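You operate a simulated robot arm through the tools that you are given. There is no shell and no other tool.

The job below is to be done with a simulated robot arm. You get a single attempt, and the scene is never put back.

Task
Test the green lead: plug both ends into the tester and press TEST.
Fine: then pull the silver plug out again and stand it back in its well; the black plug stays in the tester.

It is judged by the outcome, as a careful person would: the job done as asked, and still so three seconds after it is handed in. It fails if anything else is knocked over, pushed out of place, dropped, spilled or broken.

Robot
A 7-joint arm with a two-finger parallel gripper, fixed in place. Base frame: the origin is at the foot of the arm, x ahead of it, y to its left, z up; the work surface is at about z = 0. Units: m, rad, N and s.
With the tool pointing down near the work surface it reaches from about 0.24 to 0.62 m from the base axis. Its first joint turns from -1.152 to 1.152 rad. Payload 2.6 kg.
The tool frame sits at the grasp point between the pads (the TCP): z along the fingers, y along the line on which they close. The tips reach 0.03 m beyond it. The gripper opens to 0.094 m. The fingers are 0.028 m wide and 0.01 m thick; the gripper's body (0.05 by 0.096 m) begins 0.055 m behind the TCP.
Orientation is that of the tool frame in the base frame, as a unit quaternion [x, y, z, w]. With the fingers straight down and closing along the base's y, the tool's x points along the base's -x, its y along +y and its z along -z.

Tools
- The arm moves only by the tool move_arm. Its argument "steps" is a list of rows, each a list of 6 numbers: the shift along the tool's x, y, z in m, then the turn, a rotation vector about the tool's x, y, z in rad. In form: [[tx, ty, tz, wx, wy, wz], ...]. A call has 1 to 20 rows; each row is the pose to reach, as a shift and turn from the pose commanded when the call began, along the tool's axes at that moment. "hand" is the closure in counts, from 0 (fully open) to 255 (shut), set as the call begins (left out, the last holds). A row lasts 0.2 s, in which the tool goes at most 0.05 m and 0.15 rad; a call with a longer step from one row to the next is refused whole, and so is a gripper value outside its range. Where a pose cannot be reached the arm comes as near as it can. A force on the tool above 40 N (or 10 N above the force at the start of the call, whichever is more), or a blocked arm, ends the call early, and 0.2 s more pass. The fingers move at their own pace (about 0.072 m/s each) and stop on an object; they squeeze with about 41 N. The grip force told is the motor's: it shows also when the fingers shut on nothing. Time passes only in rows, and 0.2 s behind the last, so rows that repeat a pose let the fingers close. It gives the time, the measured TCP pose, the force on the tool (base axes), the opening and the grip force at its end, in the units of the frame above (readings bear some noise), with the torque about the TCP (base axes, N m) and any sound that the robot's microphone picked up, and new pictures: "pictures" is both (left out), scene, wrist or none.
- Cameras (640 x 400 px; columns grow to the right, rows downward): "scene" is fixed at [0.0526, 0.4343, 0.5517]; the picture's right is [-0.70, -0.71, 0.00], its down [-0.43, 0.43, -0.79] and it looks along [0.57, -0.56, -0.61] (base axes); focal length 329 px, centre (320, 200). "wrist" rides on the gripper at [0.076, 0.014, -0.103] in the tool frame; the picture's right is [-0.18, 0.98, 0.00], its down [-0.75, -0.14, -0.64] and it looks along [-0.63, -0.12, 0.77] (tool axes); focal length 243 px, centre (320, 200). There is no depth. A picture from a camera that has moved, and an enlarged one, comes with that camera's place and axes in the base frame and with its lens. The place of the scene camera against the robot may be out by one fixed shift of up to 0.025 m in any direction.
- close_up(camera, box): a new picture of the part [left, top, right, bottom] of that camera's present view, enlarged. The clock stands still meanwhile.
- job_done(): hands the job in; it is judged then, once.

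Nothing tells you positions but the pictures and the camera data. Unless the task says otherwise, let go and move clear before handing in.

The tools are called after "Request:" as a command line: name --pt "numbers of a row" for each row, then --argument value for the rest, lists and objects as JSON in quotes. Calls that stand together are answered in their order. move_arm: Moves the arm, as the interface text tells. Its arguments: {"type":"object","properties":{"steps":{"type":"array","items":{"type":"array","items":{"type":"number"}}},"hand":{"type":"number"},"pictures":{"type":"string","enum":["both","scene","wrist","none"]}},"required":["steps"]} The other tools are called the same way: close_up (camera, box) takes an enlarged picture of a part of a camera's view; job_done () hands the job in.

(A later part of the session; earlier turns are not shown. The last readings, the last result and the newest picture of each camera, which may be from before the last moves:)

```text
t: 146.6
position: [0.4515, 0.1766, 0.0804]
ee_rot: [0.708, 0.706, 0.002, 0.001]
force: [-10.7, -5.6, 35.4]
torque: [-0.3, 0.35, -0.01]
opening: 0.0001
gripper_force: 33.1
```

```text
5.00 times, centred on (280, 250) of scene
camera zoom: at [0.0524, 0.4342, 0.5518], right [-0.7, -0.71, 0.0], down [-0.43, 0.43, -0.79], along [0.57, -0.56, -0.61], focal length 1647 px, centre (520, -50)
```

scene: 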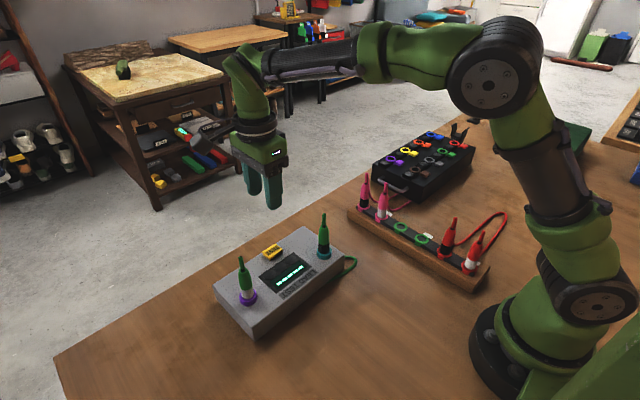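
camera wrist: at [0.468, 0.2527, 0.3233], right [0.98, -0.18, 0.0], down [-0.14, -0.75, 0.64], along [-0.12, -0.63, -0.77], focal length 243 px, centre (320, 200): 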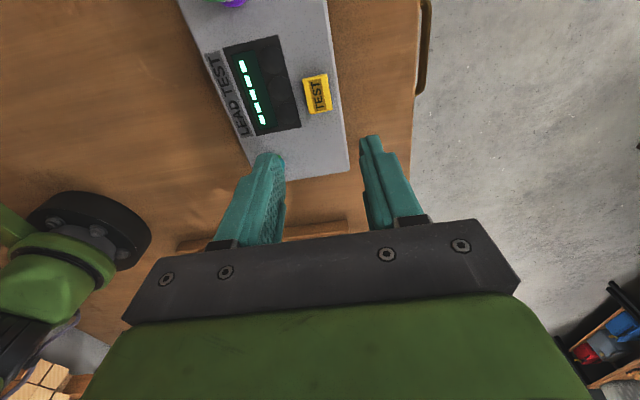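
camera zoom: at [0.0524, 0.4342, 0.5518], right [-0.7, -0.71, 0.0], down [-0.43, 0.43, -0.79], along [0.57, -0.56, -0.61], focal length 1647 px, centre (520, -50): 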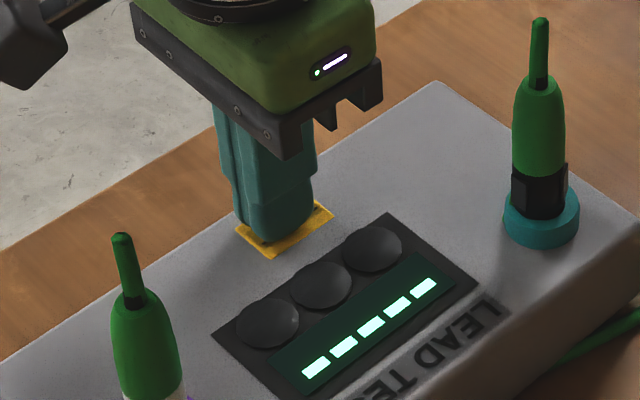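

The button went fully flush and still gave nothing, so it's the plug contact. The evidence now points one way: black is tight, with no side play, and deeper than in its well. Silver has about 2.5 mm of play and is shallower, so its tip hasn't entered the inner bore. Earlier wiggles failed because the load made the tip stick. I'll lift silver out, align its tip over the hole, and lower it with no load.

Request:
move_arm --pt "0 0 -0.02 0 0 0" --pt "0 0 -0.06 0 0 0" --pt "0 0 -0.1 0 0 0" --pt "0 0 -0.139 0 0 0" --pt "0 0 -0.139 0 0 0" --pictures "none"

Request:
move_arm --pt "0 0 0 0 0 0" --pt "0.03 -0.015 0 0 0 0" --pt "0.06 -0.035 0 0 0 0" --pt "0.09 -0.05 0 0 0 0" --pt "0.0995 -0.056 0 0 0 0" --pt "0.0995 -0.056 0.04 0 0 0" --pt "0.0995 -0.056 0.08 0 0 0" --pt "0.0995 -0.056 0.098 0 0 0" --pt "0.0995 -0.056 0.098 0 0 0" --hand 125 --pictures "none"

Request:
close_up --camera "wrist" --box '[260, 80, 380, 200]'

Request:
move_arm --pt "0 0 0 0 0 0" --pt "0 0 0 0 0 0" --pt "0 0 0 0 0 0" --pt "0 0 0 0 0 0" --hand 255 --pictures "none"

Request:
move_arm --pt "0 0 -0.006 0 0 0" --pt "0 0 -0.012 0 0 0" --pt "0 0 -0.018 0 0 0" --pt "0 0 -0.018 0 0 0" --pictures "none"

Request:
close_up --camera "scene" --box '[230, 270, 265, 310]'

Request:
close_up --camera "wrist" --box '[295, 90, 345, 145]'

```text
t: 147.8
position: [0.4518, 0.1784, 0.2177]
ee_rot: [0.707, 0.707, 0.0, 0.0]
force: [-0.5, -0.7, -0.6]
torque: [0.04, 0.01, 0.0]
opening: 0.0
gripper_force: 33.3
```

```text
t: 149.8
position: [0.3965, 0.2775, 0.1181]
ee_rot: [0.707, 0.708, 0.0, 0.0]
force: [-0.1, 0.7, 0.3]
torque: [0.01, 0.0, 0.0]
opening: 0.0478
gripper_force: 0.1
```

```text
3.33 times, centred on (320, 140) of wrist
camera zoom: at [0.4112, 0.3537, 0.2214], right [0.98, -0.18, 0.0], down [-0.14, -0.75, 0.64], along [-0.12, -0.63, -0.77], focal length 809 px, centre (320, 400)
```

zoom: 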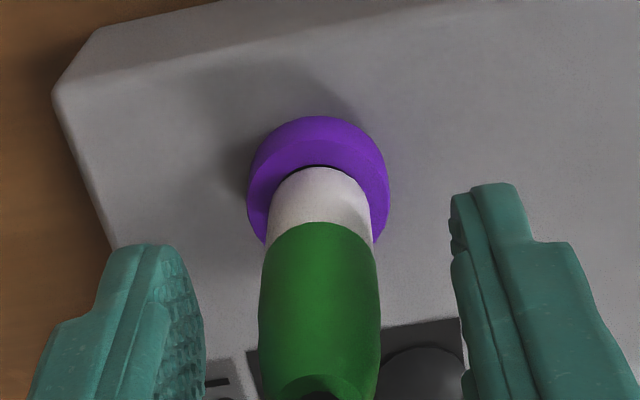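

```text
t: 150.8
position: [0.396, 0.2779, 0.1192]
ee_rot: [0.707, 0.707, 0.0, 0.0]
force: [0.6, 0.0, -0.6]
torque: [0.02, 0.02, 0.02]
opening: 0.0199
gripper_force: 41.2
```

```text
t: 151.8
position: [0.3966, 0.2776, 0.1356]
ee_rot: [0.707, 0.707, 0.001, 0.001]
force: [-0.9, 0.7, -0.2]
torque: [0.02, -0.02, -0.02]
opening: 0.0199
gripper_force: 40.8
```

```text
10.00 times, centred on (248, 290) of scene
camera zoom: at [0.0526, 0.4343, 0.5517], right [-0.7, -0.71, 0.0], down [-0.43, 0.43, -0.79], along [0.57, -0.56, -0.61], focal length 3294 px, centre (1045, -700)
```

zoom: 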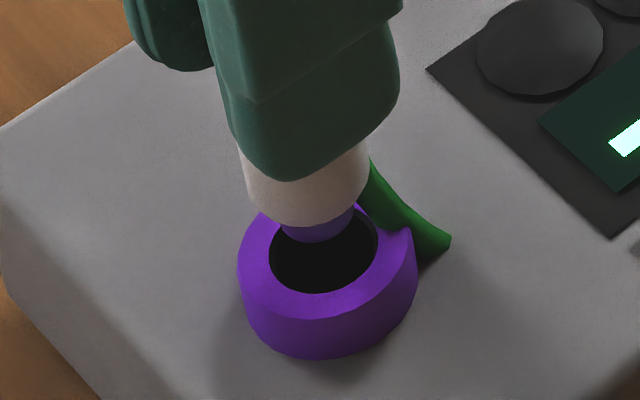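

```text
7.27 times, centred on (320, 118) of wrist
camera zoom: at [0.4114, 0.3538, 0.2394], right [0.98, -0.18, 0.0], down [-0.14, -0.75, 0.64], along [-0.12, -0.63, -0.77], focal length 1764 px, centre (320, 800)
```

zoom: 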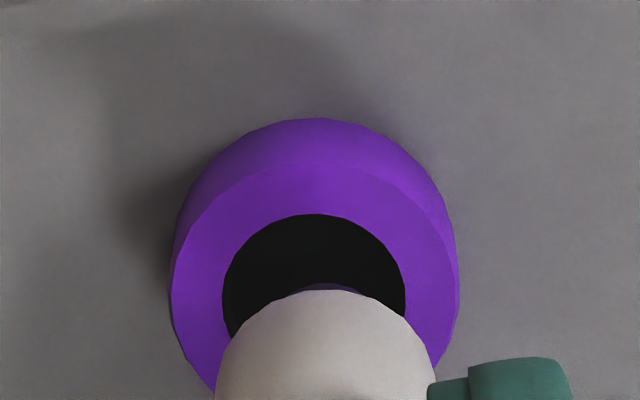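

Tip-based alignment says to move about +1.4 mm in y and -1.1 mm in x. Applying that, then lowering to just above the ring for a recheck.

Request:
move_arm --pt "0.0007 -0.0006 0 0 0 0" --pt "0.0014 -0.0011 0 0 0 0" --pt "0.0014 -0.0011 0.004 0 0 0" --pt "0.0014 -0.0011 0.008 0 0 0" --pt "0.0014 -0.0011 0.008 0 0 0" --pictures "none"

Request:
close_up --camera "scene" --box '[230, 270, 265, 310]'

Request:
close_up --camera "wrist" --box '[295, 90, 345, 145]'

```text
t: 153.0
position: [0.395, 0.2791, 0.1277]
ee_rot: [0.707, 0.707, 0.0, -0.001]
force: [0.0, -0.2, -0.4]
torque: [0.0, 0.0, 0.03]
opening: 0.0199
gripper_force: 40.8
```

```text
10.00 times, centred on (248, 290) of scene
camera zoom: at [0.0526, 0.4343, 0.5517], right [-0.7, -0.71, 0.0], down [-0.43, 0.43, -0.79], along [0.57, -0.56, -0.61], focal length 3294 px, centre (1045, -700)
```

zoom: 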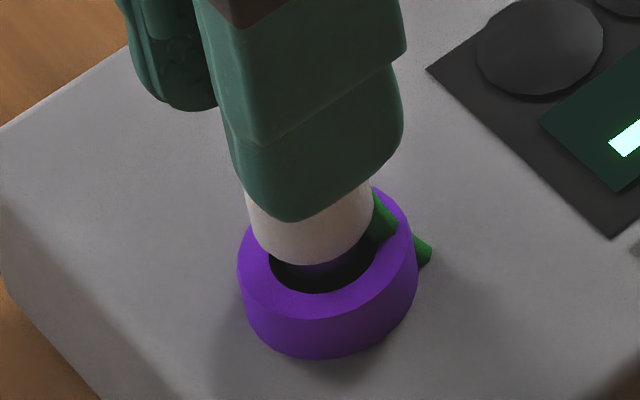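

```text
7.27 times, centred on (320, 118) of wrist
camera zoom: at [0.41, 0.3552, 0.2311], right [0.98, -0.18, 0.0], down [-0.14, -0.75, 0.64], along [-0.12, -0.63, -0.77], focal length 1764 px, centre (320, 800)
```

zoom: 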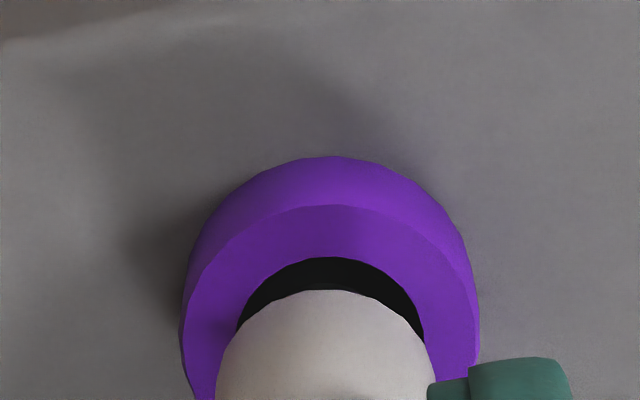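

Request:
move_arm --pt "-0.0006 0.0002 0 0 0 0" --pt "-0.001 0.0003 0 0 0 0" --pt "-0.001 0.0003 0.002 0 0 0" --pt "-0.001 0.0003 0.004 0 0 0" --pt "-0.001 0.0003 0.006 0 0 0" --pt "-0.001 0.0003 0.0075 0 0 0" --pt "-0.001 0.0003 0.0075 0 0 0" --pictures "none"

Request:
close_up --camera "scene" --box '[230, 270, 265, 310]'

Request:
close_up --camera "wrist" --box '[295, 90, 345, 145]'

```text
t: 154.6
position: [0.3963, 0.2767, 0.1217]
ee_rot: [0.707, 0.707, 0.0, 0.0]
force: [0.3, 0.3, -0.6]
torque: [0.01, 0.0, 0.05]
opening: 0.02
gripper_force: 41.1
```

```text
10.00 times, centred on (248, 290) of scene
camera zoom: at [0.0526, 0.4343, 0.5517], right [-0.7, -0.71, 0.0], down [-0.43, 0.43, -0.79], along [0.57, -0.56, -0.61], focal length 3294 px, centre (1045, -700)
```

zoom: 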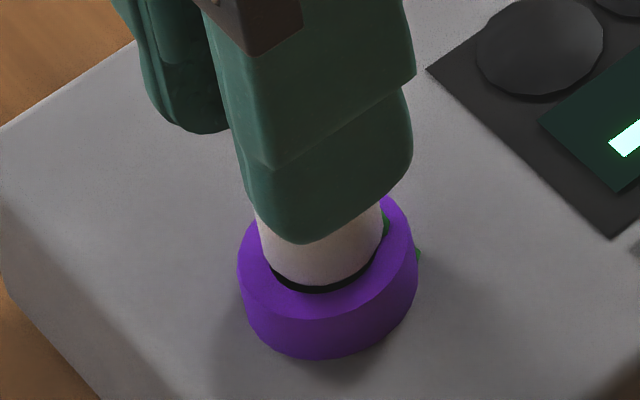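

```text
7.27 times, centred on (320, 118) of wrist
camera zoom: at [0.4104, 0.354, 0.2237], right [0.98, -0.18, 0.0], down [-0.14, -0.75, 0.64], along [-0.12, -0.63, -0.77], focal length 1764 px, centre (320, 800)
```

zoom: 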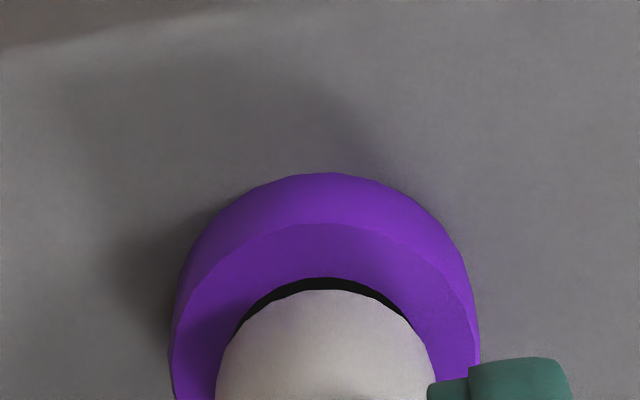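

Still clear and centred. The final few millimetres now, in very small steps.

Request:
move_arm --pt "0 -0.0003 0.0008 0 0 0" --pt "0 -0.0003 0.0016 0 0 0" --pt "0 -0.0003 0.0022 0 0 0" --pt "0 -0.0003 0.0026 0 0 0" --pt "0 -0.0003 0.003 0 0 0" --pt "0 -0.0003 0.003 0 0 0" --pictures "none"

Request:
close_up --camera "scene" --box '[230, 270, 265, 310]'

Request:
close_up --camera "wrist" --box '[295, 90, 345, 145]'

```text
t: 156.0
position: [0.3954, 0.2775, 0.1202]
ee_rot: [0.707, 0.708, 0.0, 0.001]
force: [-3.1, -1.6, 7.1]
torque: [-0.14, 0.17, -0.03]
opening: 0.0202
gripper_force: 40.4
```

```text
10.00 times, centred on (248, 290) of scene
camera zoom: at [0.0525, 0.4343, 0.5517], right [-0.7, -0.71, 0.0], down [-0.43, 0.43, -0.79], along [0.57, -0.56, -0.61], focal length 3294 px, centre (1045, -700)
```

zoom: 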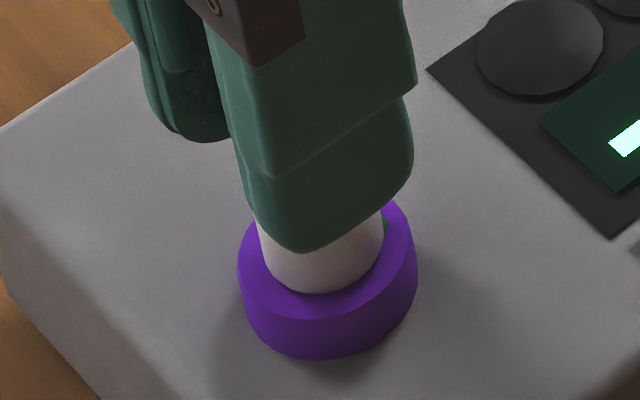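

```text
7.27 times, centred on (320, 118) of wrist
camera zoom: at [0.4103, 0.3541, 0.2216], right [0.98, -0.18, 0.0], down [-0.14, -0.75, 0.64], along [-0.12, -0.63, -0.77], focal length 1764 px, centre (320, 800)
```

zoom: 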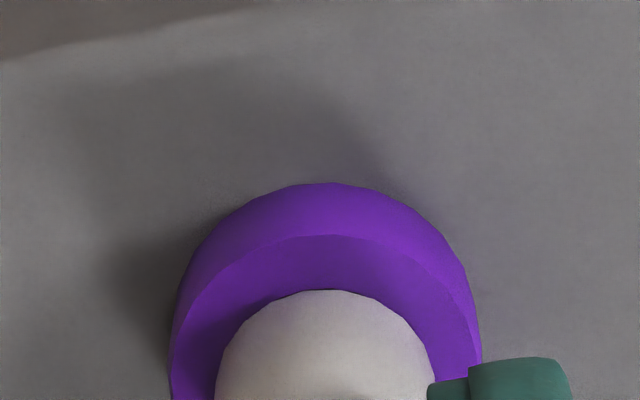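

It now looks concentric with no gap, just like black. Pressing a little more.

Request:
move_arm --pt "-0.0002 -0.0003 0.0005 0 0 0" --pt "-0.0003 -0.0005 0.001 0 0 0" --pt "-0.0004 -0.0006 0.0015 0 0 0" --pt "-0.0004 -0.0006 0.0015 0 0 0" --pictures "none"

Request:
close_up --camera "scene" --box '[230, 270, 265, 310]'

Request:
close_up --camera "wrist" --box '[295, 90, 345, 145]'

```text
t: 157.0
position: [0.3966, 0.277, 0.1184]
ee_rot: [0.707, 0.707, 0.002, 0.001]
force: [-5.1, -3.7, 31.2]
torque: [-0.38, 0.31, -0.04]
opening: 0.0198
gripper_force: 41.1
```

```text
10.00 times, centred on (248, 290) of scene
camera zoom: at [0.0524, 0.4342, 0.5518], right [-0.7, -0.71, 0.0], down [-0.43, 0.43, -0.79], along [0.57, -0.56, -0.61], focal length 3294 px, centre (1045, -700)
```

zoom: 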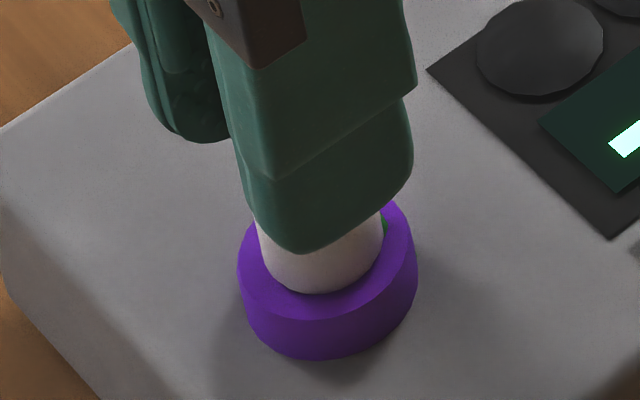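

```text
7.27 times, centred on (320, 118) of wrist
camera zoom: at [0.41, 0.3539, 0.2216], right [0.98, -0.18, 0.0], down [-0.14, -0.75, 0.64], along [-0.12, -0.63, -0.77], focal length 1764 px, centre (320, 800)
```

zoom: 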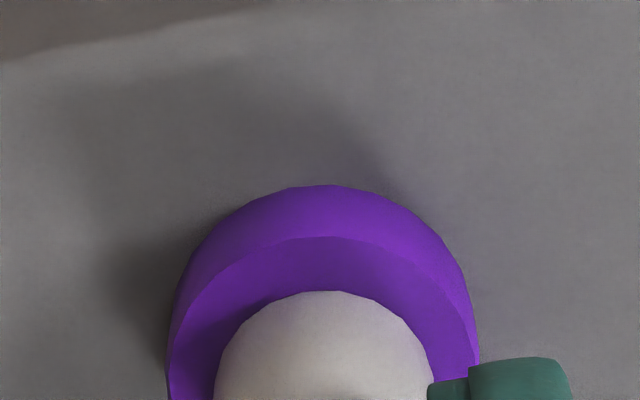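

Request:
move_arm --pt "0 0 0.0003 0 0 0" --pt "0 0 0.0005 0 0 0" --pt "0 0 0.0005 0 0 0" --pictures "none"

Request:
move_arm --pt "0 0 0.0003 0 0 0" --pt "0 0 0.0006 0 0 0" --pt "0 0 0.0009 0 0 0" --pt "0 0 0.0012 0 0 0" --pictures "none"

Request:
close_up --camera "scene" --box '[230, 270, 265, 310]'

```text
t: 157.8
position: [0.3948, 0.2779, 0.1201]
ee_rot: [0.707, 0.707, 0.003, 0.0]
force: [-2.6, -1.3, 31.8]
torque: [-0.33, 0.18, -0.01]
opening: 0.0201
gripper_force: 40.9
```

```text
t: 158.8
position: [0.3958, 0.2782, 0.1182]
ee_rot: [0.707, 0.707, 0.002, 0.001]
force: [-3.6, -3.4, 36.0]
torque: [-0.34, 0.23, -0.04]
opening: 0.0203
gripper_force: 41.0
```

```text
10.00 times, centred on (248, 290) of scene
camera zoom: at [0.0524, 0.4342, 0.5518], right [-0.7, -0.71, 0.0], down [-0.43, 0.43, -0.79], along [0.57, -0.56, -0.61], focal length 3294 px, centre (1045, -700)
```

zoom: 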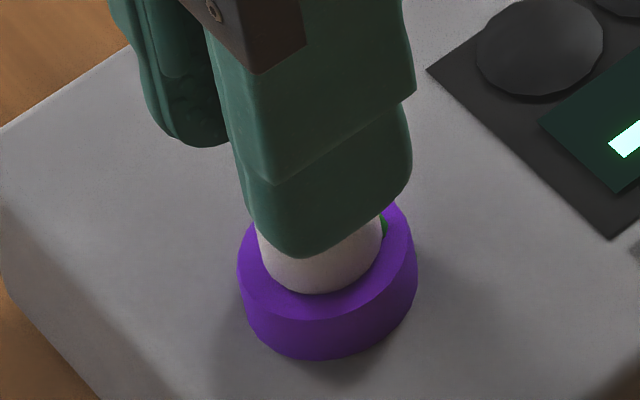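

Push force saturates around 35 N, which is grip slip. I'll try a slow twist under light pressure in case the socket is keyed.

Request:
move_arm --pt "0 0 -0.0015 0 0 0" --pt "0 0 -0.0015 0 0 0.12" --pt "0 0 -0.0015 0 0 0.24" --pt "0 0 -0.0015 0 0 0.36" --pt "0 0 -0.0015 0 0 0.48" --pt "0 0 -0.0015 0 0 0.6" --pt "0 0 -0.0015 0 0 0.6" --pictures "none"

Request:
move_arm --pt "0 0 0 0 0 -0.12" --pt "0 0 0 0 0 -0.24" --pt "0 0 0 0 0 -0.36" --pt "0 0 0 0 0 -0.48" --pt "0 0 0 0 0 -0.6" --pt "0 0 0 0 0 -0.72" --pt "0 0 0 0 0 -0.84" --pt "0 0 0 0 0 -0.96" --pt "0 0 0 0 0 -1.08" --pt "0 0 0 0 0 -1.2" --pt "0 0 0 0 0 -1.2" --pictures "none"

Request:
move_arm --pt "0 0 0 0 0 0.12" --pt "0 0 0 0 0 0.24" --pt "0 0 0 0 0 0.36" --pt "0 0 0 0 0 0.48" --pt "0 0 0 0 0 0.6" --pt "0 0 0 0 0 0.6" --pictures "none"

Request:
close_up --camera "scene" --box '[230, 270, 265, 310]'

```text
t: 160.4
position: [0.3956, 0.2765, 0.1183]
ee_rot: [0.886, 0.464, 0.001, 0.001]
force: [3.1, -4.6, 27.2]
torque: [-0.29, -0.07, 0.0]
opening: 0.02
gripper_force: 41.0
```

```text
t: 162.8
position: [0.3959, 0.278, 0.1176]
ee_rot: [0.466, 0.885, 0.002, 0.001]
force: [-3.7, -1.4, 28.8]
torque: [-0.21, 0.18, 0.05]
opening: 0.0204
gripper_force: 41.5
```

```text
t: 164.2
position: [0.3938, 0.2767, 0.1181]
ee_rot: [0.709, 0.705, 0.001, 0.001]
force: [-0.3, -1.9, 22.1]
torque: [-0.12, 0.03, -0.01]
opening: 0.0201
gripper_force: 40.9
```

```text
10.00 times, centred on (248, 290) of scene
camera zoom: at [0.0525, 0.4342, 0.5518], right [-0.7, -0.71, 0.0], down [-0.43, 0.43, -0.79], along [0.57, -0.56, -0.61], focal length 3294 px, centre (1045, -700)
```

zoom: 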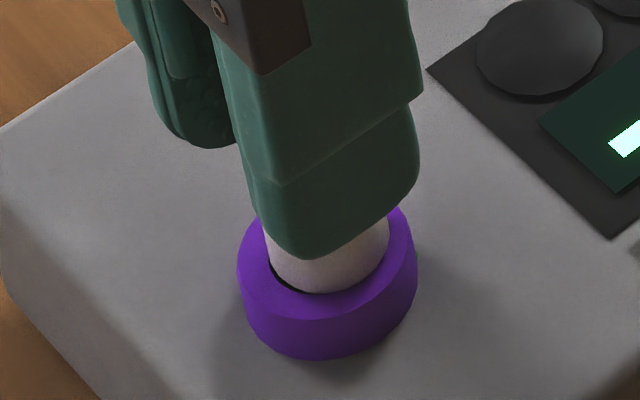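

No keying. To settle which plug is wrong I'll measure black's true insertion depth the same way: grip it, lift a known 24 mm and view its tip against the ring. First I'll release silver as it stands.

Request:
move_arm --pt "0 0 -0.0012 0 0 0" --pt "0 0 -0.0012 0 0 0" --pictures "none"

Request:
move_arm --pt "0 0 0 0 0 0" --pt "0 0 0 0 0 0" --pt "0 0 0 0 0 0" --hand 125 --pictures "none"

Request:
move_arm --pt "0 0 -0.03 0 0 0" --pt "0 0 -0.07 0 0 0" --pt "0 0 -0.1 0 0 0" --pt "-0.045 -0.005 -0.1 0 0 0" --pt "-0.09 -0.01 -0.1 0 0 0" --pt "-0.135 -0.015 -0.1 0 0 0" --pt "-0.165 -0.018 -0.1 0 0 0" --pt "-0.177 -0.02 -0.1 0 0 0" --pt "-0.177 -0.02 -0.07 0 0 0" --pt "-0.177 -0.02 -0.05 0 0 0" --pt "-0.177 -0.02 -0.05 0 0 0"

Request:
close_up --camera "wrist" --box '[260, 70, 380, 200]'

Request:
close_up --camera "scene" --box '[230, 270, 265, 310]'

```text
t: 164.8
position: [0.3945, 0.2765, 0.1178]
ee_rot: [0.707, 0.708, 0.0, 0.001]
force: [4.3, 0.7, 11.6]
torque: [0.07, -0.22, 0.0]
opening: 0.02
gripper_force: 41.0
```

```text
t: 165.6
position: [0.3952, 0.2775, 0.1176]
ee_rot: [0.707, 0.707, 0.0, 0.001]
force: [0.1, 0.5, -0.2]
torque: [0.01, 0.03, -0.03]
opening: 0.0478
gripper_force: 0.1
```

```text
t: 168.0
position: [0.375, 0.1002, 0.1676]
ee_rot: [0.707, 0.707, 0.0, 0.0]
force: [0.3, 0.4, -0.3]
torque: [0.0, -0.02, 0.01]
opening: 0.048
gripper_force: 0.0
camera wrist: at [0.3908, 0.1773, 0.2702], right [0.98, -0.18, 0.0], down [-0.14, -0.75, 0.64], along [-0.12, -0.63, -0.77], focal length 243 px, centre (320, 200)
```

scene: 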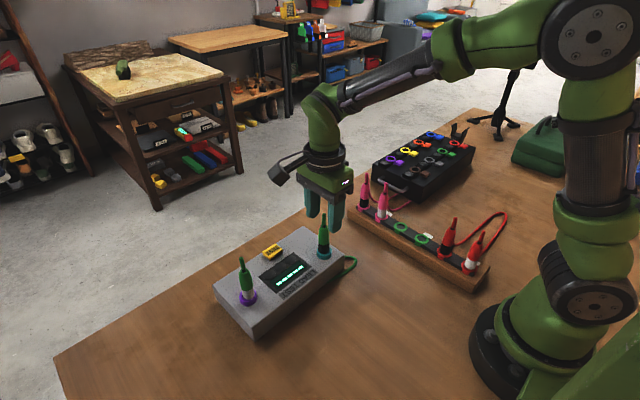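
wrist: 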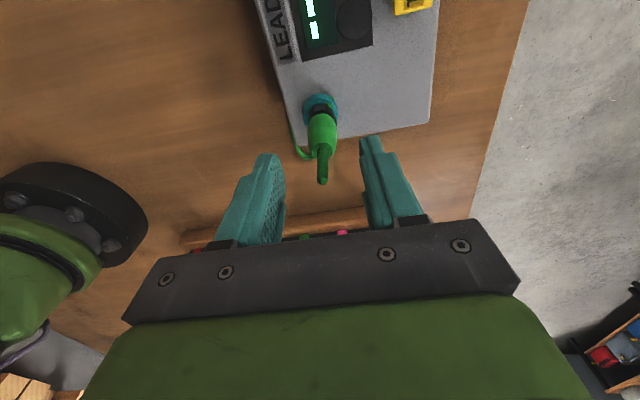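

```text
3.08 times, centred on (320, 135) of wrist
camera zoom: at [0.3908, 0.1773, 0.2702], right [0.98, -0.18, 0.0], down [-0.14, -0.75, 0.64], along [-0.12, -0.63, -0.77], focal length 746 px, centre (320, 400)
```

zoom: 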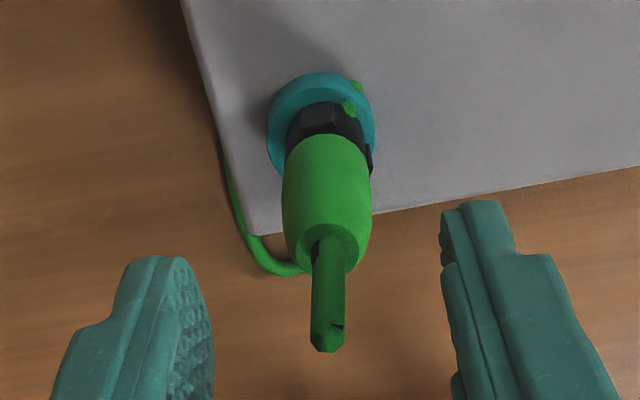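

```text
10.00 times, centred on (248, 290) of scene
camera zoom: at [0.0526, 0.4343, 0.5517], right [-0.7, -0.71, 0.0], down [-0.43, 0.43, -0.79], along [0.57, -0.56, -0.61], focal length 3294 px, centre (1045, -700)
```

zoom: 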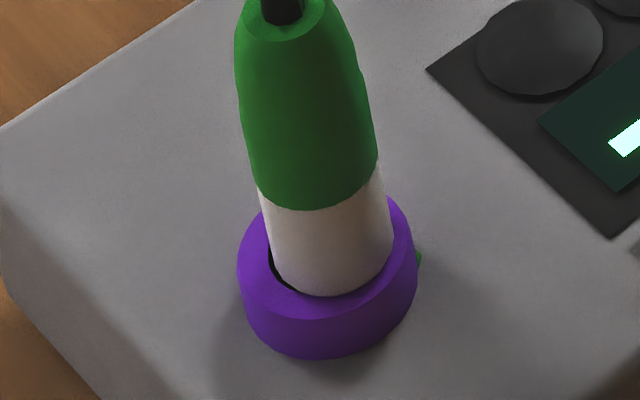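

Request:
move_arm --pt "0 0.0012 0.02 0 0 0" --pt "0 0.0012 0.04 0 0 0" --pt "0 0.0012 0.052 0 0 0" --pt "0 0.0012 0.052 0 0 0" --pictures "none"

Request:
move_arm --pt "0 0 0 0 0 0" --pt "0 0 0 0 0 0" --pt "0 0 0 0 0 0" --pt "0 0 0 0 0 0" --hand 255 --pictures "none"

Request:
move_arm --pt "0 0 -0.001 0 0 0" --pt "0 0 -0.002 0 0 0" --pictures "none"

Request:
move_arm --pt "0 0 -0.006 0 0 0" --pt "0 0 -0.014 0 0 0" --pt "0 0 -0.022 0 0 0" --pt "0 0 -0.022 0 0 0" --pictures "none"

Request:
close_up --camera "scene" --box '[305, 225, 345, 265]'

Request:
close_up --camera "wrist" --box '[295, 90, 345, 145]'

```text
t: 169.0
position: [0.375, 0.1001, 0.116]
ee_rot: [0.707, 0.707, 0.0, -0.001]
force: [0.7, 0.3, 0.4]
torque: [-0.01, 0.01, -0.02]
opening: 0.0478
gripper_force: 0.0
```

```text
t: 170.0
position: [0.3774, 0.1012, 0.1147]
ee_rot: [0.707, 0.707, 0.0, -0.001]
force: [0.7, -0.3, 1.0]
torque: [0.0, -0.04, 0.02]
opening: 0.0206
gripper_force: 41.3
```

```text
t: 170.6
position: [0.3754, 0.0993, 0.1177]
ee_rot: [0.707, 0.707, 0.0, -0.001]
force: [0.5, 0.5, -0.3]
torque: [0.0, 0.02, 0.01]
opening: 0.0203
gripper_force: 41.2
```

```text
t: 171.6
position: [0.3754, 0.1006, 0.1401]
ee_rot: [0.707, 0.707, 0.0, 0.0]
force: [0.0, 0.0, 0.3]
torque: [0.01, -0.01, 0.01]
opening: 0.0201
gripper_force: 41.6
```

```text
10.00 times, centred on (325, 245) of scene
camera zoom: at [0.0526, 0.4343, 0.5517], right [-0.7, -0.71, 0.0], down [-0.43, 0.43, -0.79], along [0.57, -0.56, -0.61], focal length 3294 px, centre (270, -250)
```

zoom: 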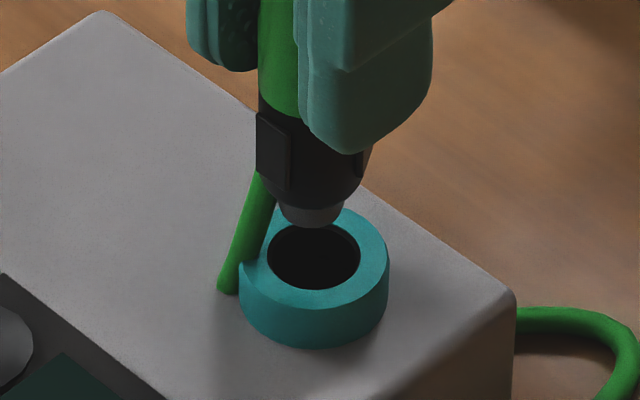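

```text
7.27 times, centred on (320, 118) of wrist
camera zoom: at [0.3907, 0.1771, 0.2424], right [0.98, -0.18, 0.0], down [-0.14, -0.75, 0.64], along [-0.12, -0.63, -0.77], focal length 1764 px, centre (320, 800)
```

zoom: 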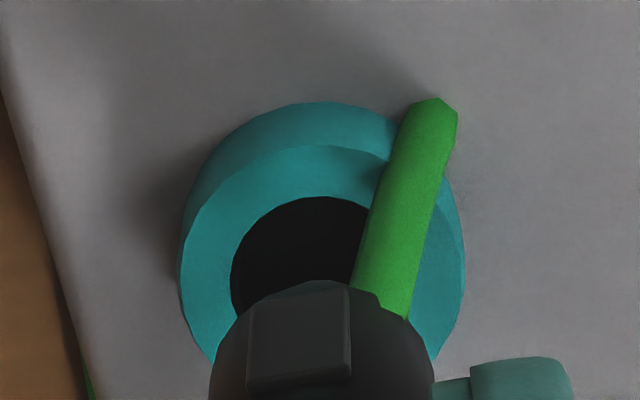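

Black measures the same depth as silver, so both go to the same hard floor. The remaining untested possibility is that each end belongs in the other socket. I'll swap them, using the wells as parking, starting with black going back to its own well.

Request:
move_arm --pt "0 0 -0.03 0 0 0" --pt "0 0 -0.06 0 0 0" --pt "-0.035 -0.02 -0.06 0 0 0" --pt "-0.07 -0.04 -0.06 0 0 0" --pt "-0.105 -0.056 -0.06 0 0 0" --pt "-0.15 -0.056 -0.06 0 0 0" --pt "-0.18 -0.056 -0.05 0 0 0" --pt "-0.195 -0.056 -0.035 0 0 0" --pt "-0.195 -0.056 -0.02 0 0 0" --pt "-0.195 -0.056 -0.02 0 0 0"

Request:
close_up --camera "wrist" --box '[280, 70, 360, 160]'

Request:
close_up --camera "scene" --box '[370, 180, 430, 245]'

```text
t: 173.8
position: [0.3186, -0.0941, 0.1598]
ee_rot: [0.707, 0.708, 0.001, 0.001]
force: [-0.7, -0.1, 0.0]
torque: [0.02, 0.01, -0.01]
opening: 0.0205
gripper_force: 40.4
camera wrist: at [0.3344, -0.0179, 0.2622], right [0.98, -0.18, 0.0], down [-0.14, -0.75, 0.64], along [-0.12, -0.63, -0.77], focal length 243 px, centre (320, 200)
```

scene: 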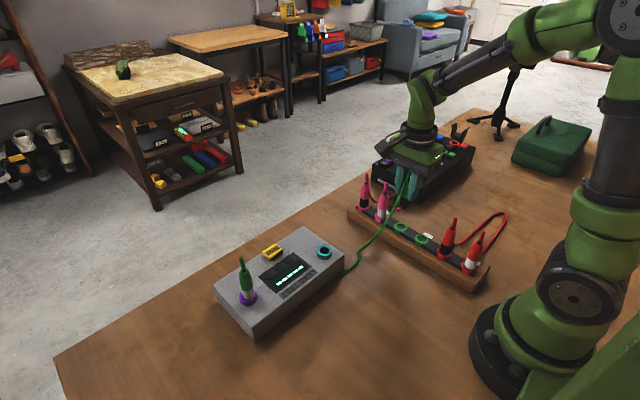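
wrist: 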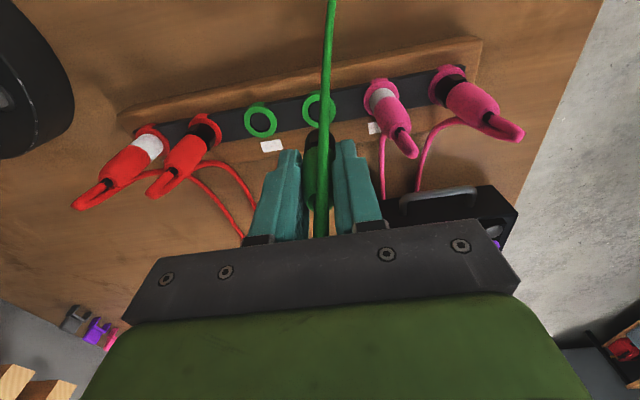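

```text
4.44 times, centred on (320, 115) of wrist
camera zoom: at [0.3344, -0.0179, 0.2622], right [0.98, -0.18, 0.0], down [-0.14, -0.75, 0.64], along [-0.12, -0.63, -0.77], focal length 1078 px, centre (320, 578)
```

zoom: 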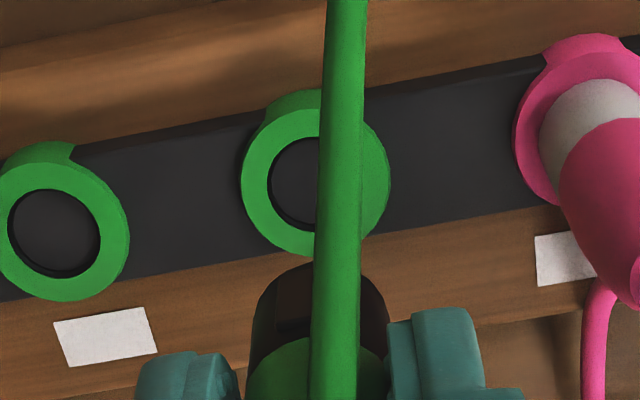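

```text
6.15 times, centred on (400, 212) of scene
camera zoom: at [0.0526, 0.4343, 0.5517], right [-0.7, -0.71, 0.0], down [-0.43, 0.43, -0.79], along [0.57, -0.56, -0.61], focal length 2027 px, centre (-172, 123)
```

zoom: 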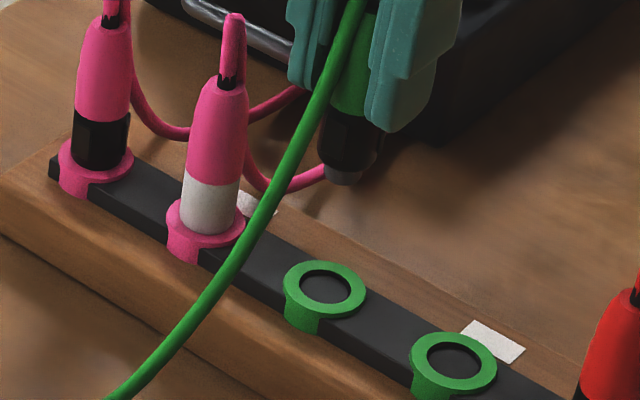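

The wells give a useful comparison with the same grip. I'll lower black into its well and note the contact height.

Request:
move_arm --pt "-0.0007 -0.001 0.015 0 0 0" --pt "-0.0007 -0.001 0.03 0 0 0" --pt "-0.0007 -0.001 0.042 0 0 0" --pt "-0.0007 -0.001 0.05 0 0 0" --pt "-0.0007 -0.001 0.05 0 0 0" --pictures "none"

Request:
close_up --camera "wrist" --box '[280, 80, 360, 170]'

Request:
close_up --camera "scene" --box '[370, 180, 430, 245]'

```text
t: 175.0
position: [0.3188, -0.095, 0.1105]
ee_rot: [0.707, 0.707, 0.0, 0.0]
force: [-0.2, -0.3, -0.6]
torque: [0.01, 0.0, 0.0]
opening: 0.0205
gripper_force: 40.7
```

```text
4.44 times, centred on (320, 125) of wrist
camera zoom: at [0.3333, -0.0189, 0.2125], right [0.98, -0.18, 0.0], down [-0.14, -0.75, 0.64], along [-0.12, -0.63, -0.77], focal length 1078 px, centre (320, 533)
```

zoom: 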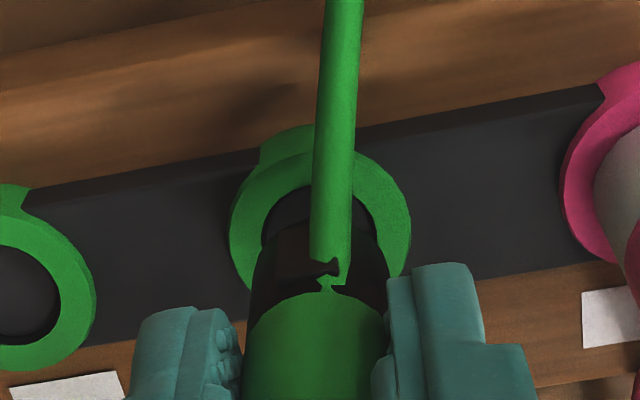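

```text
6.15 times, centred on (400, 212) of scene
camera zoom: at [0.0526, 0.4343, 0.5517], right [-0.7, -0.71, 0.0], down [-0.43, 0.43, -0.79], along [0.57, -0.56, -0.61], focal length 2027 px, centre (-172, 123)
```

zoom: 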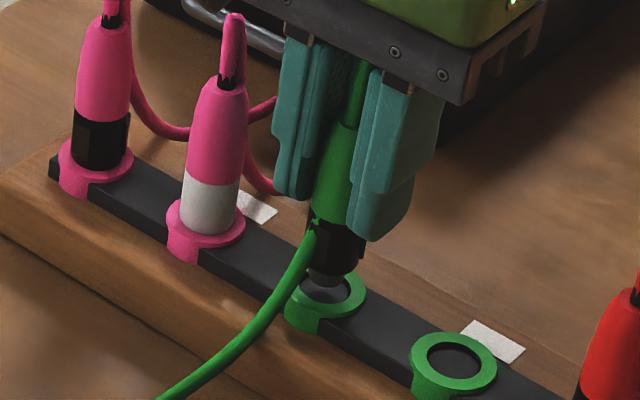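

Request:
move_arm --pt "0 0 0.003 0 0 0" --pt "0 0 0.006 0 0 0" --pt "0 0 0.008 0 0 0" --pt "0 0 0.008 0 0 0" --pictures "none"

Request:
move_arm --pt "0 0 0.0015 0 0 0" --pt "0 0 0.003 0 0 0" --pt "0 0 0.0045 0 0 0" --pt "0 0 0.0045 0 0 0" --pictures "none"

Request:
close_up --camera "scene" --box '[385, 200, 415, 235]'

```text
t: 176.0
position: [0.3189, -0.0955, 0.1025]
ee_rot: [0.708, 0.706, 0.0, 0.0]
force: [-0.2, 0.3, -0.8]
torque: [0.0, 0.01, -0.02]
opening: 0.0205
gripper_force: 41.0
```

```text
t: 177.0
position: [0.319, -0.0947, 0.0975]
ee_rot: [0.707, 0.707, 0.001, 0.0]
force: [-0.6, 0.0, 0.4]
torque: [0.01, 0.0, 0.02]
opening: 0.0203
gripper_force: 41.4
```

```text
11.43 times, centred on (400, 218) of scene
camera zoom: at [0.0526, 0.4343, 0.5517], right [-0.7, -0.71, 0.0], down [-0.43, 0.43, -0.79], along [0.57, -0.56, -0.61], focal length 3765 px, centre (-594, 0)
```

zoom: 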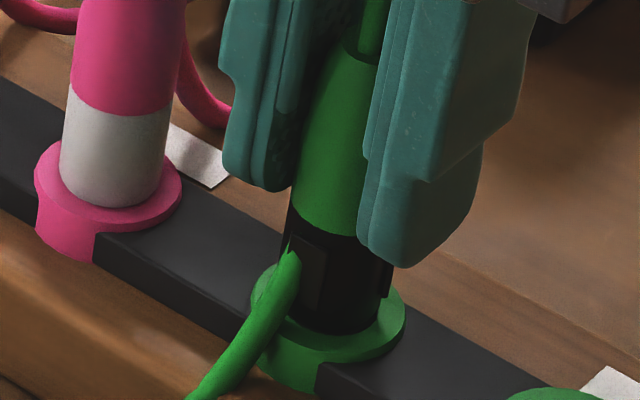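

Request:
move_arm --pt "0 0 0.0007 0 0 0" --pt "0 0 0.0014 0 0 0" --pt "0 0 0.002 0 0 0" --pt "0 0 0.002 0 0 0" --pictures "none"

Request:
move_arm --pt "0 0 0.0007 0 0 0" --pt "0 0 0.0014 0 0 0" --pt "0 0 0.0014 0 0 0" --pictures "none"

Request:
close_up --camera "scene" --box '[385, 200, 415, 235]'

```text
t: 178.0
position: [0.3188, -0.0956, 0.0957]
ee_rot: [0.707, 0.707, 0.001, 0.0]
force: [-2.7, 0.1, 9.4]
torque: [0.06, 0.18, -0.02]
opening: 0.0202
gripper_force: 40.6
```

```text
t: 178.8
position: [0.3189, -0.0963, 0.0944]
ee_rot: [0.707, 0.707, 0.001, 0.001]
force: [-7.5, 2.7, 31.2]
torque: [0.04, 0.33, 0.0]
opening: 0.0203
gripper_force: 41.0
```

```text
11.43 times, centred on (400, 218) of scene
camera zoom: at [0.0525, 0.4343, 0.5517], right [-0.7, -0.71, 0.0], down [-0.43, 0.43, -0.79], along [0.57, -0.56, -0.61], focal length 3765 px, centre (-594, 0)
```

zoom: 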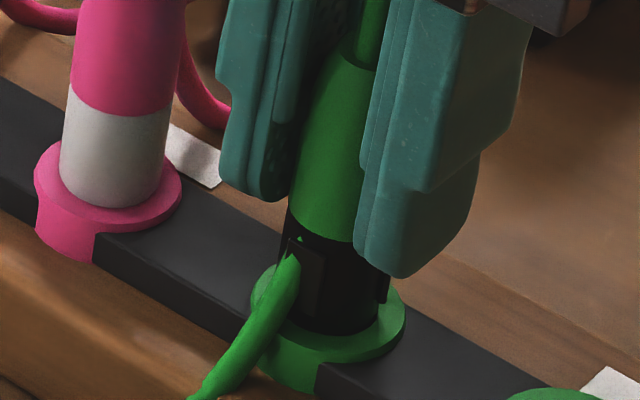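

In the well the plug goes exactly as deep as in the tester, so the sockets are simple receptacles and both plugs were fully in. Continuing the swap: I'll release black here and move silver from purple to teal.

Request:
move_arm --pt "0 0 -0.0015 0 0 0" --pt "0 0 -0.002 0 0 0" --pt "0 0 -0.002 0 0 0" --pictures "none"

Request:
move_arm --pt "0 0 0 0 0 0" --pt "0 0 0 0 0 0" --pt "0 0 0 0 0 0" --hand 135 --pictures "none"

Request:
move_arm --pt "0 0 -0.03 0 0 0" --pt "0 0 -0.07 0 0 0" --pt "0 0 -0.11 0 0 0" --pt "0 0 -0.125 0 0 0"

Request:
close_up --camera "scene" --box '[340, 160, 500, 300]'

Request:
close_up --camera "scene" --box '[200, 200, 380, 330]'

```text
t: 179.6
position: [0.3188, -0.0968, 0.095]
ee_rot: [0.707, 0.707, 0.0, -0.001]
force: [-0.7, -0.7, -0.3]
torque: [0.02, 0.0, 0.03]
opening: 0.02
gripper_force: 40.8
```

```text
t: 180.4
position: [0.3187, -0.0958, 0.0956]
ee_rot: [0.707, 0.707, -0.001, 0.0]
force: [0.0, -0.1, -0.3]
torque: [-0.01, 0.0, -0.02]
opening: 0.0441
gripper_force: 0.1
```

```text
t: 181.4
position: [0.3182, -0.095, 0.2212]
ee_rot: [0.707, 0.707, -0.001, 0.0]
force: [0.7, 0.1, 0.1]
torque: [-0.02, 0.0, 0.0]
opening: 0.0444
gripper_force: 0.2
camera wrist: at [0.3339, -0.0185, 0.3238], right [0.98, -0.18, 0.0], down [-0.14, -0.75, 0.64], along [-0.12, -0.63, -0.77], focal length 243 px, centre (320, 200)
```

scene: 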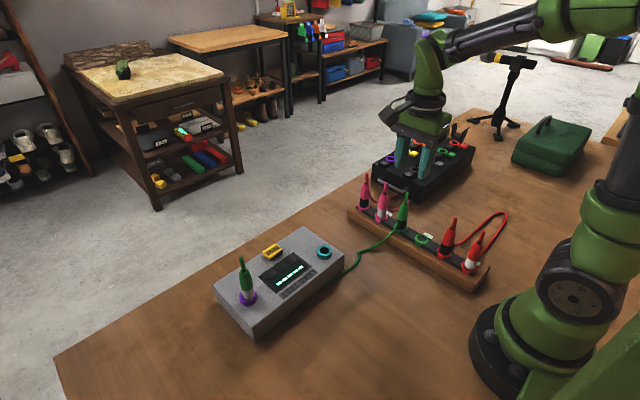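
wrist: 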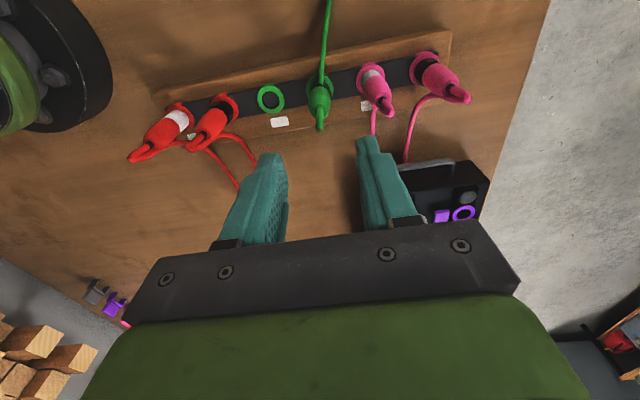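

```text
2.86 times, centred on (420, 230) of scene
camera zoom: at [0.0526, 0.4343, 0.5517], right [-0.7, -0.71, 0.0], down [-0.43, 0.43, -0.79], along [0.57, -0.56, -0.61], focal length 941 px, centre (34, 114)
```

zoom: 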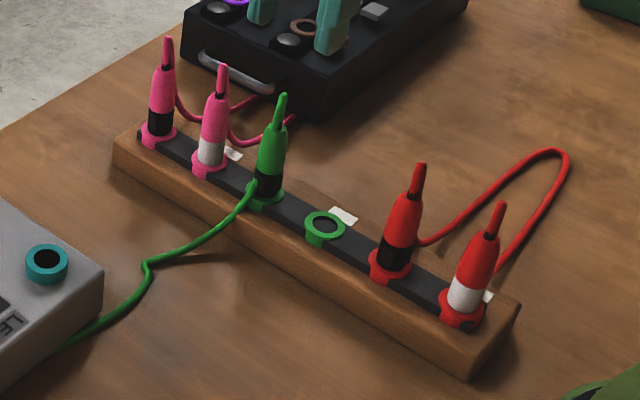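

```text
3.08 times, centred on (290, 265) of scene
camera zoom: at [0.0526, 0.4343, 0.5517], right [-0.7, -0.71, 0.0], down [-0.43, 0.43, -0.79], along [0.57, -0.56, -0.61], focal length 1014 px, centre (412, 0)
```

zoom: 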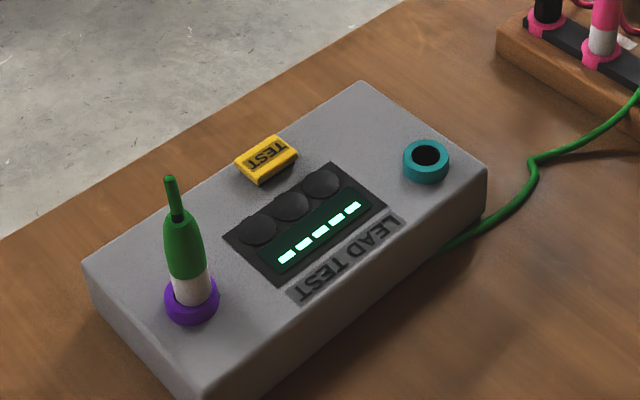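

Black stands in its well and teal is free. Now fetching silver from purple.

Request:
move_arm --pt "0.04 0 0 0 0 0" --pt "0.085 0.005 0 0 0 0" --pt "0.13 0.015 0 0 0 0" --pt "0.175 0.025 0 0 0 0" --pt "0.22 0.035 0 0 0 0" --pt "0.265 0.05 0 0 0 0" --pt "0.31 0.065 0 0 0 0" --pt "0.345 0.075 0 0 0 0" --pt "0.3725 0.0775 0 0 0 0" --pt "0.3725 0.0775 0.03 0 0 0" --pt "0.3725 0.0775 0.05 0 0 0" --pt "0.3725 0.0775 0.05 0 0 0" --hand 125 --pictures "none"

Request:
close_up --camera "wrist" --box '[260, 70, 380, 200]'

```text
t: 184.0
position: [0.397, 0.2774, 0.1711]
ee_rot: [0.707, 0.707, 0.0, 0.0]
force: [-0.4, 0.2, -0.3]
torque: [0.02, -0.01, 0.02]
opening: 0.0477
gripper_force: 0.0
```

```text
3.08 times, centred on (320, 135) of wrist
camera zoom: at [0.4113, 0.3538, 0.2732], right [0.98, -0.18, 0.0], down [-0.14, -0.75, 0.64], along [-0.12, -0.63, -0.77], focal length 746 px, centre (320, 400)
```

zoom: 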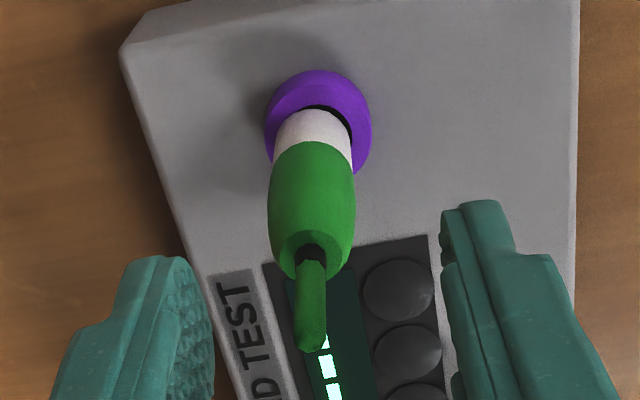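

Request:
move_arm --pt "0 -0.0018 0.015 0 0 0" --pt "0 -0.0018 0.035 0 0 0" --pt "0 -0.0018 0.051 0 0 0" --pt "0 -0.0018 0.051 0 0 0" --pictures "none"

Request:
move_arm --pt "0 0 0 0 0 0" --pt "0 0 0 0 0 0" --pt "0 0 0 0 0 0" --pt "0 0 0 0 0 0" --hand 255 --pictures "none"

Request:
move_arm --pt "0 0 -0.02 0 0 0" --pt "0 0 -0.05 0 0 0" --pt "-0.035 -0.004 -0.05 0 0 0" --pt "-0.075 -0.008 -0.05 0 0 0" --pt "-0.115 -0.012 -0.05 0 0 0" --pt "-0.155 -0.016 -0.05 0 0 0" --pt "-0.176 -0.0185 -0.04 0 0 0" --pt "-0.176 -0.0185 -0.024 0 0 0" --pt "-0.176 -0.0185 -0.024 0 0 0"

Request:
close_up --camera "scene" --box '[305, 225, 345, 265]'

Request:
close_up --camera "wrist" --box '[295, 80, 345, 135]'

```text
t: 185.0
position: [0.3954, 0.2764, 0.1202]
ee_rot: [0.707, 0.708, 0.0, 0.001]
force: [-0.1, 0.1, -0.2]
torque: [-0.03, 0.02, 0.0]
opening: 0.0477
gripper_force: 0.1
```

```text
t: 186.0
position: [0.3942, 0.2755, 0.1195]
ee_rot: [0.707, 0.707, 0.0, -0.001]
force: [0.2, -1.0, 0.0]
torque: [-0.02, 0.03, 0.01]
opening: 0.02
gripper_force: 41.0
```

```text
t: 188.0
position: [0.3763, 0.1004, 0.1432]
ee_rot: [0.707, 0.707, -0.001, 0.0]
force: [-0.3, 0.1, -0.2]
torque: [0.01, 0.01, 0.01]
opening: 0.0199
gripper_force: 41.4
camera wrist: at [0.3904, 0.1767, 0.2454], right [0.98, -0.18, 0.0], down [-0.14, -0.75, 0.64], along [-0.12, -0.63, -0.77], focal length 243 px, centre (320, 200)
```

scene: 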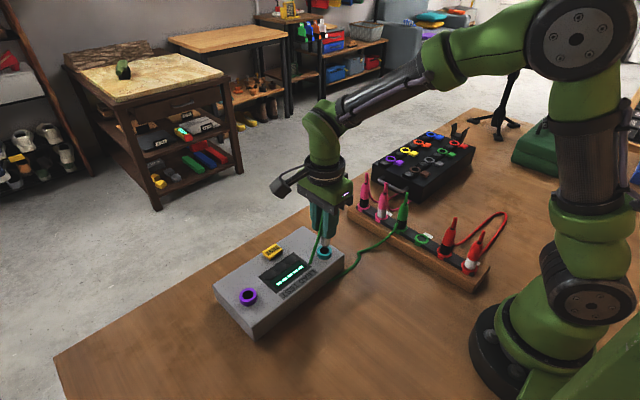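
wrist: 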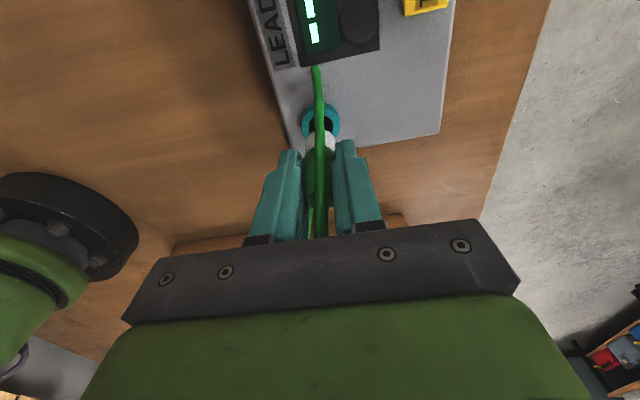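

```text
10.00 times, centred on (325, 245) of scene
camera zoom: at [0.0526, 0.4343, 0.5517], right [-0.7, -0.71, 0.0], down [-0.43, 0.43, -0.79], along [0.57, -0.56, -0.61], focal length 3294 px, centre (270, -250)
```

zoom: 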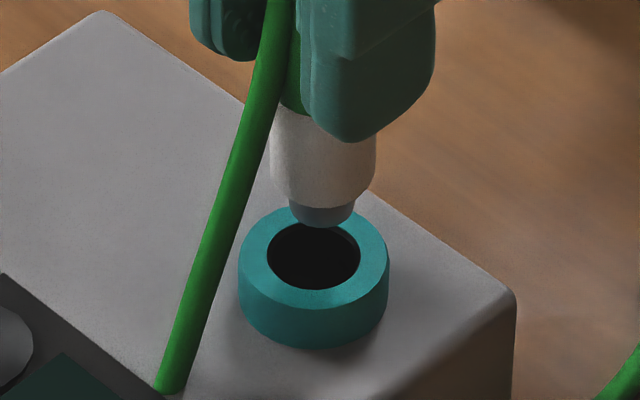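

```text
7.27 times, centred on (320, 108) of wrist
camera zoom: at [0.3904, 0.1767, 0.2454], right [0.98, -0.18, 0.0], down [-0.14, -0.75, 0.64], along [-0.12, -0.63, -0.77], focal length 1764 px, centre (320, 873)
```

zoom: 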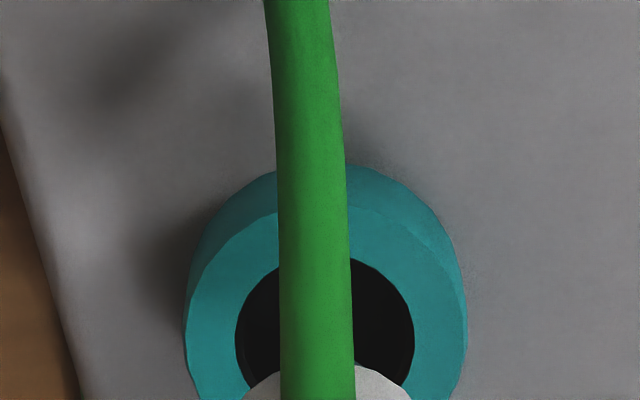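

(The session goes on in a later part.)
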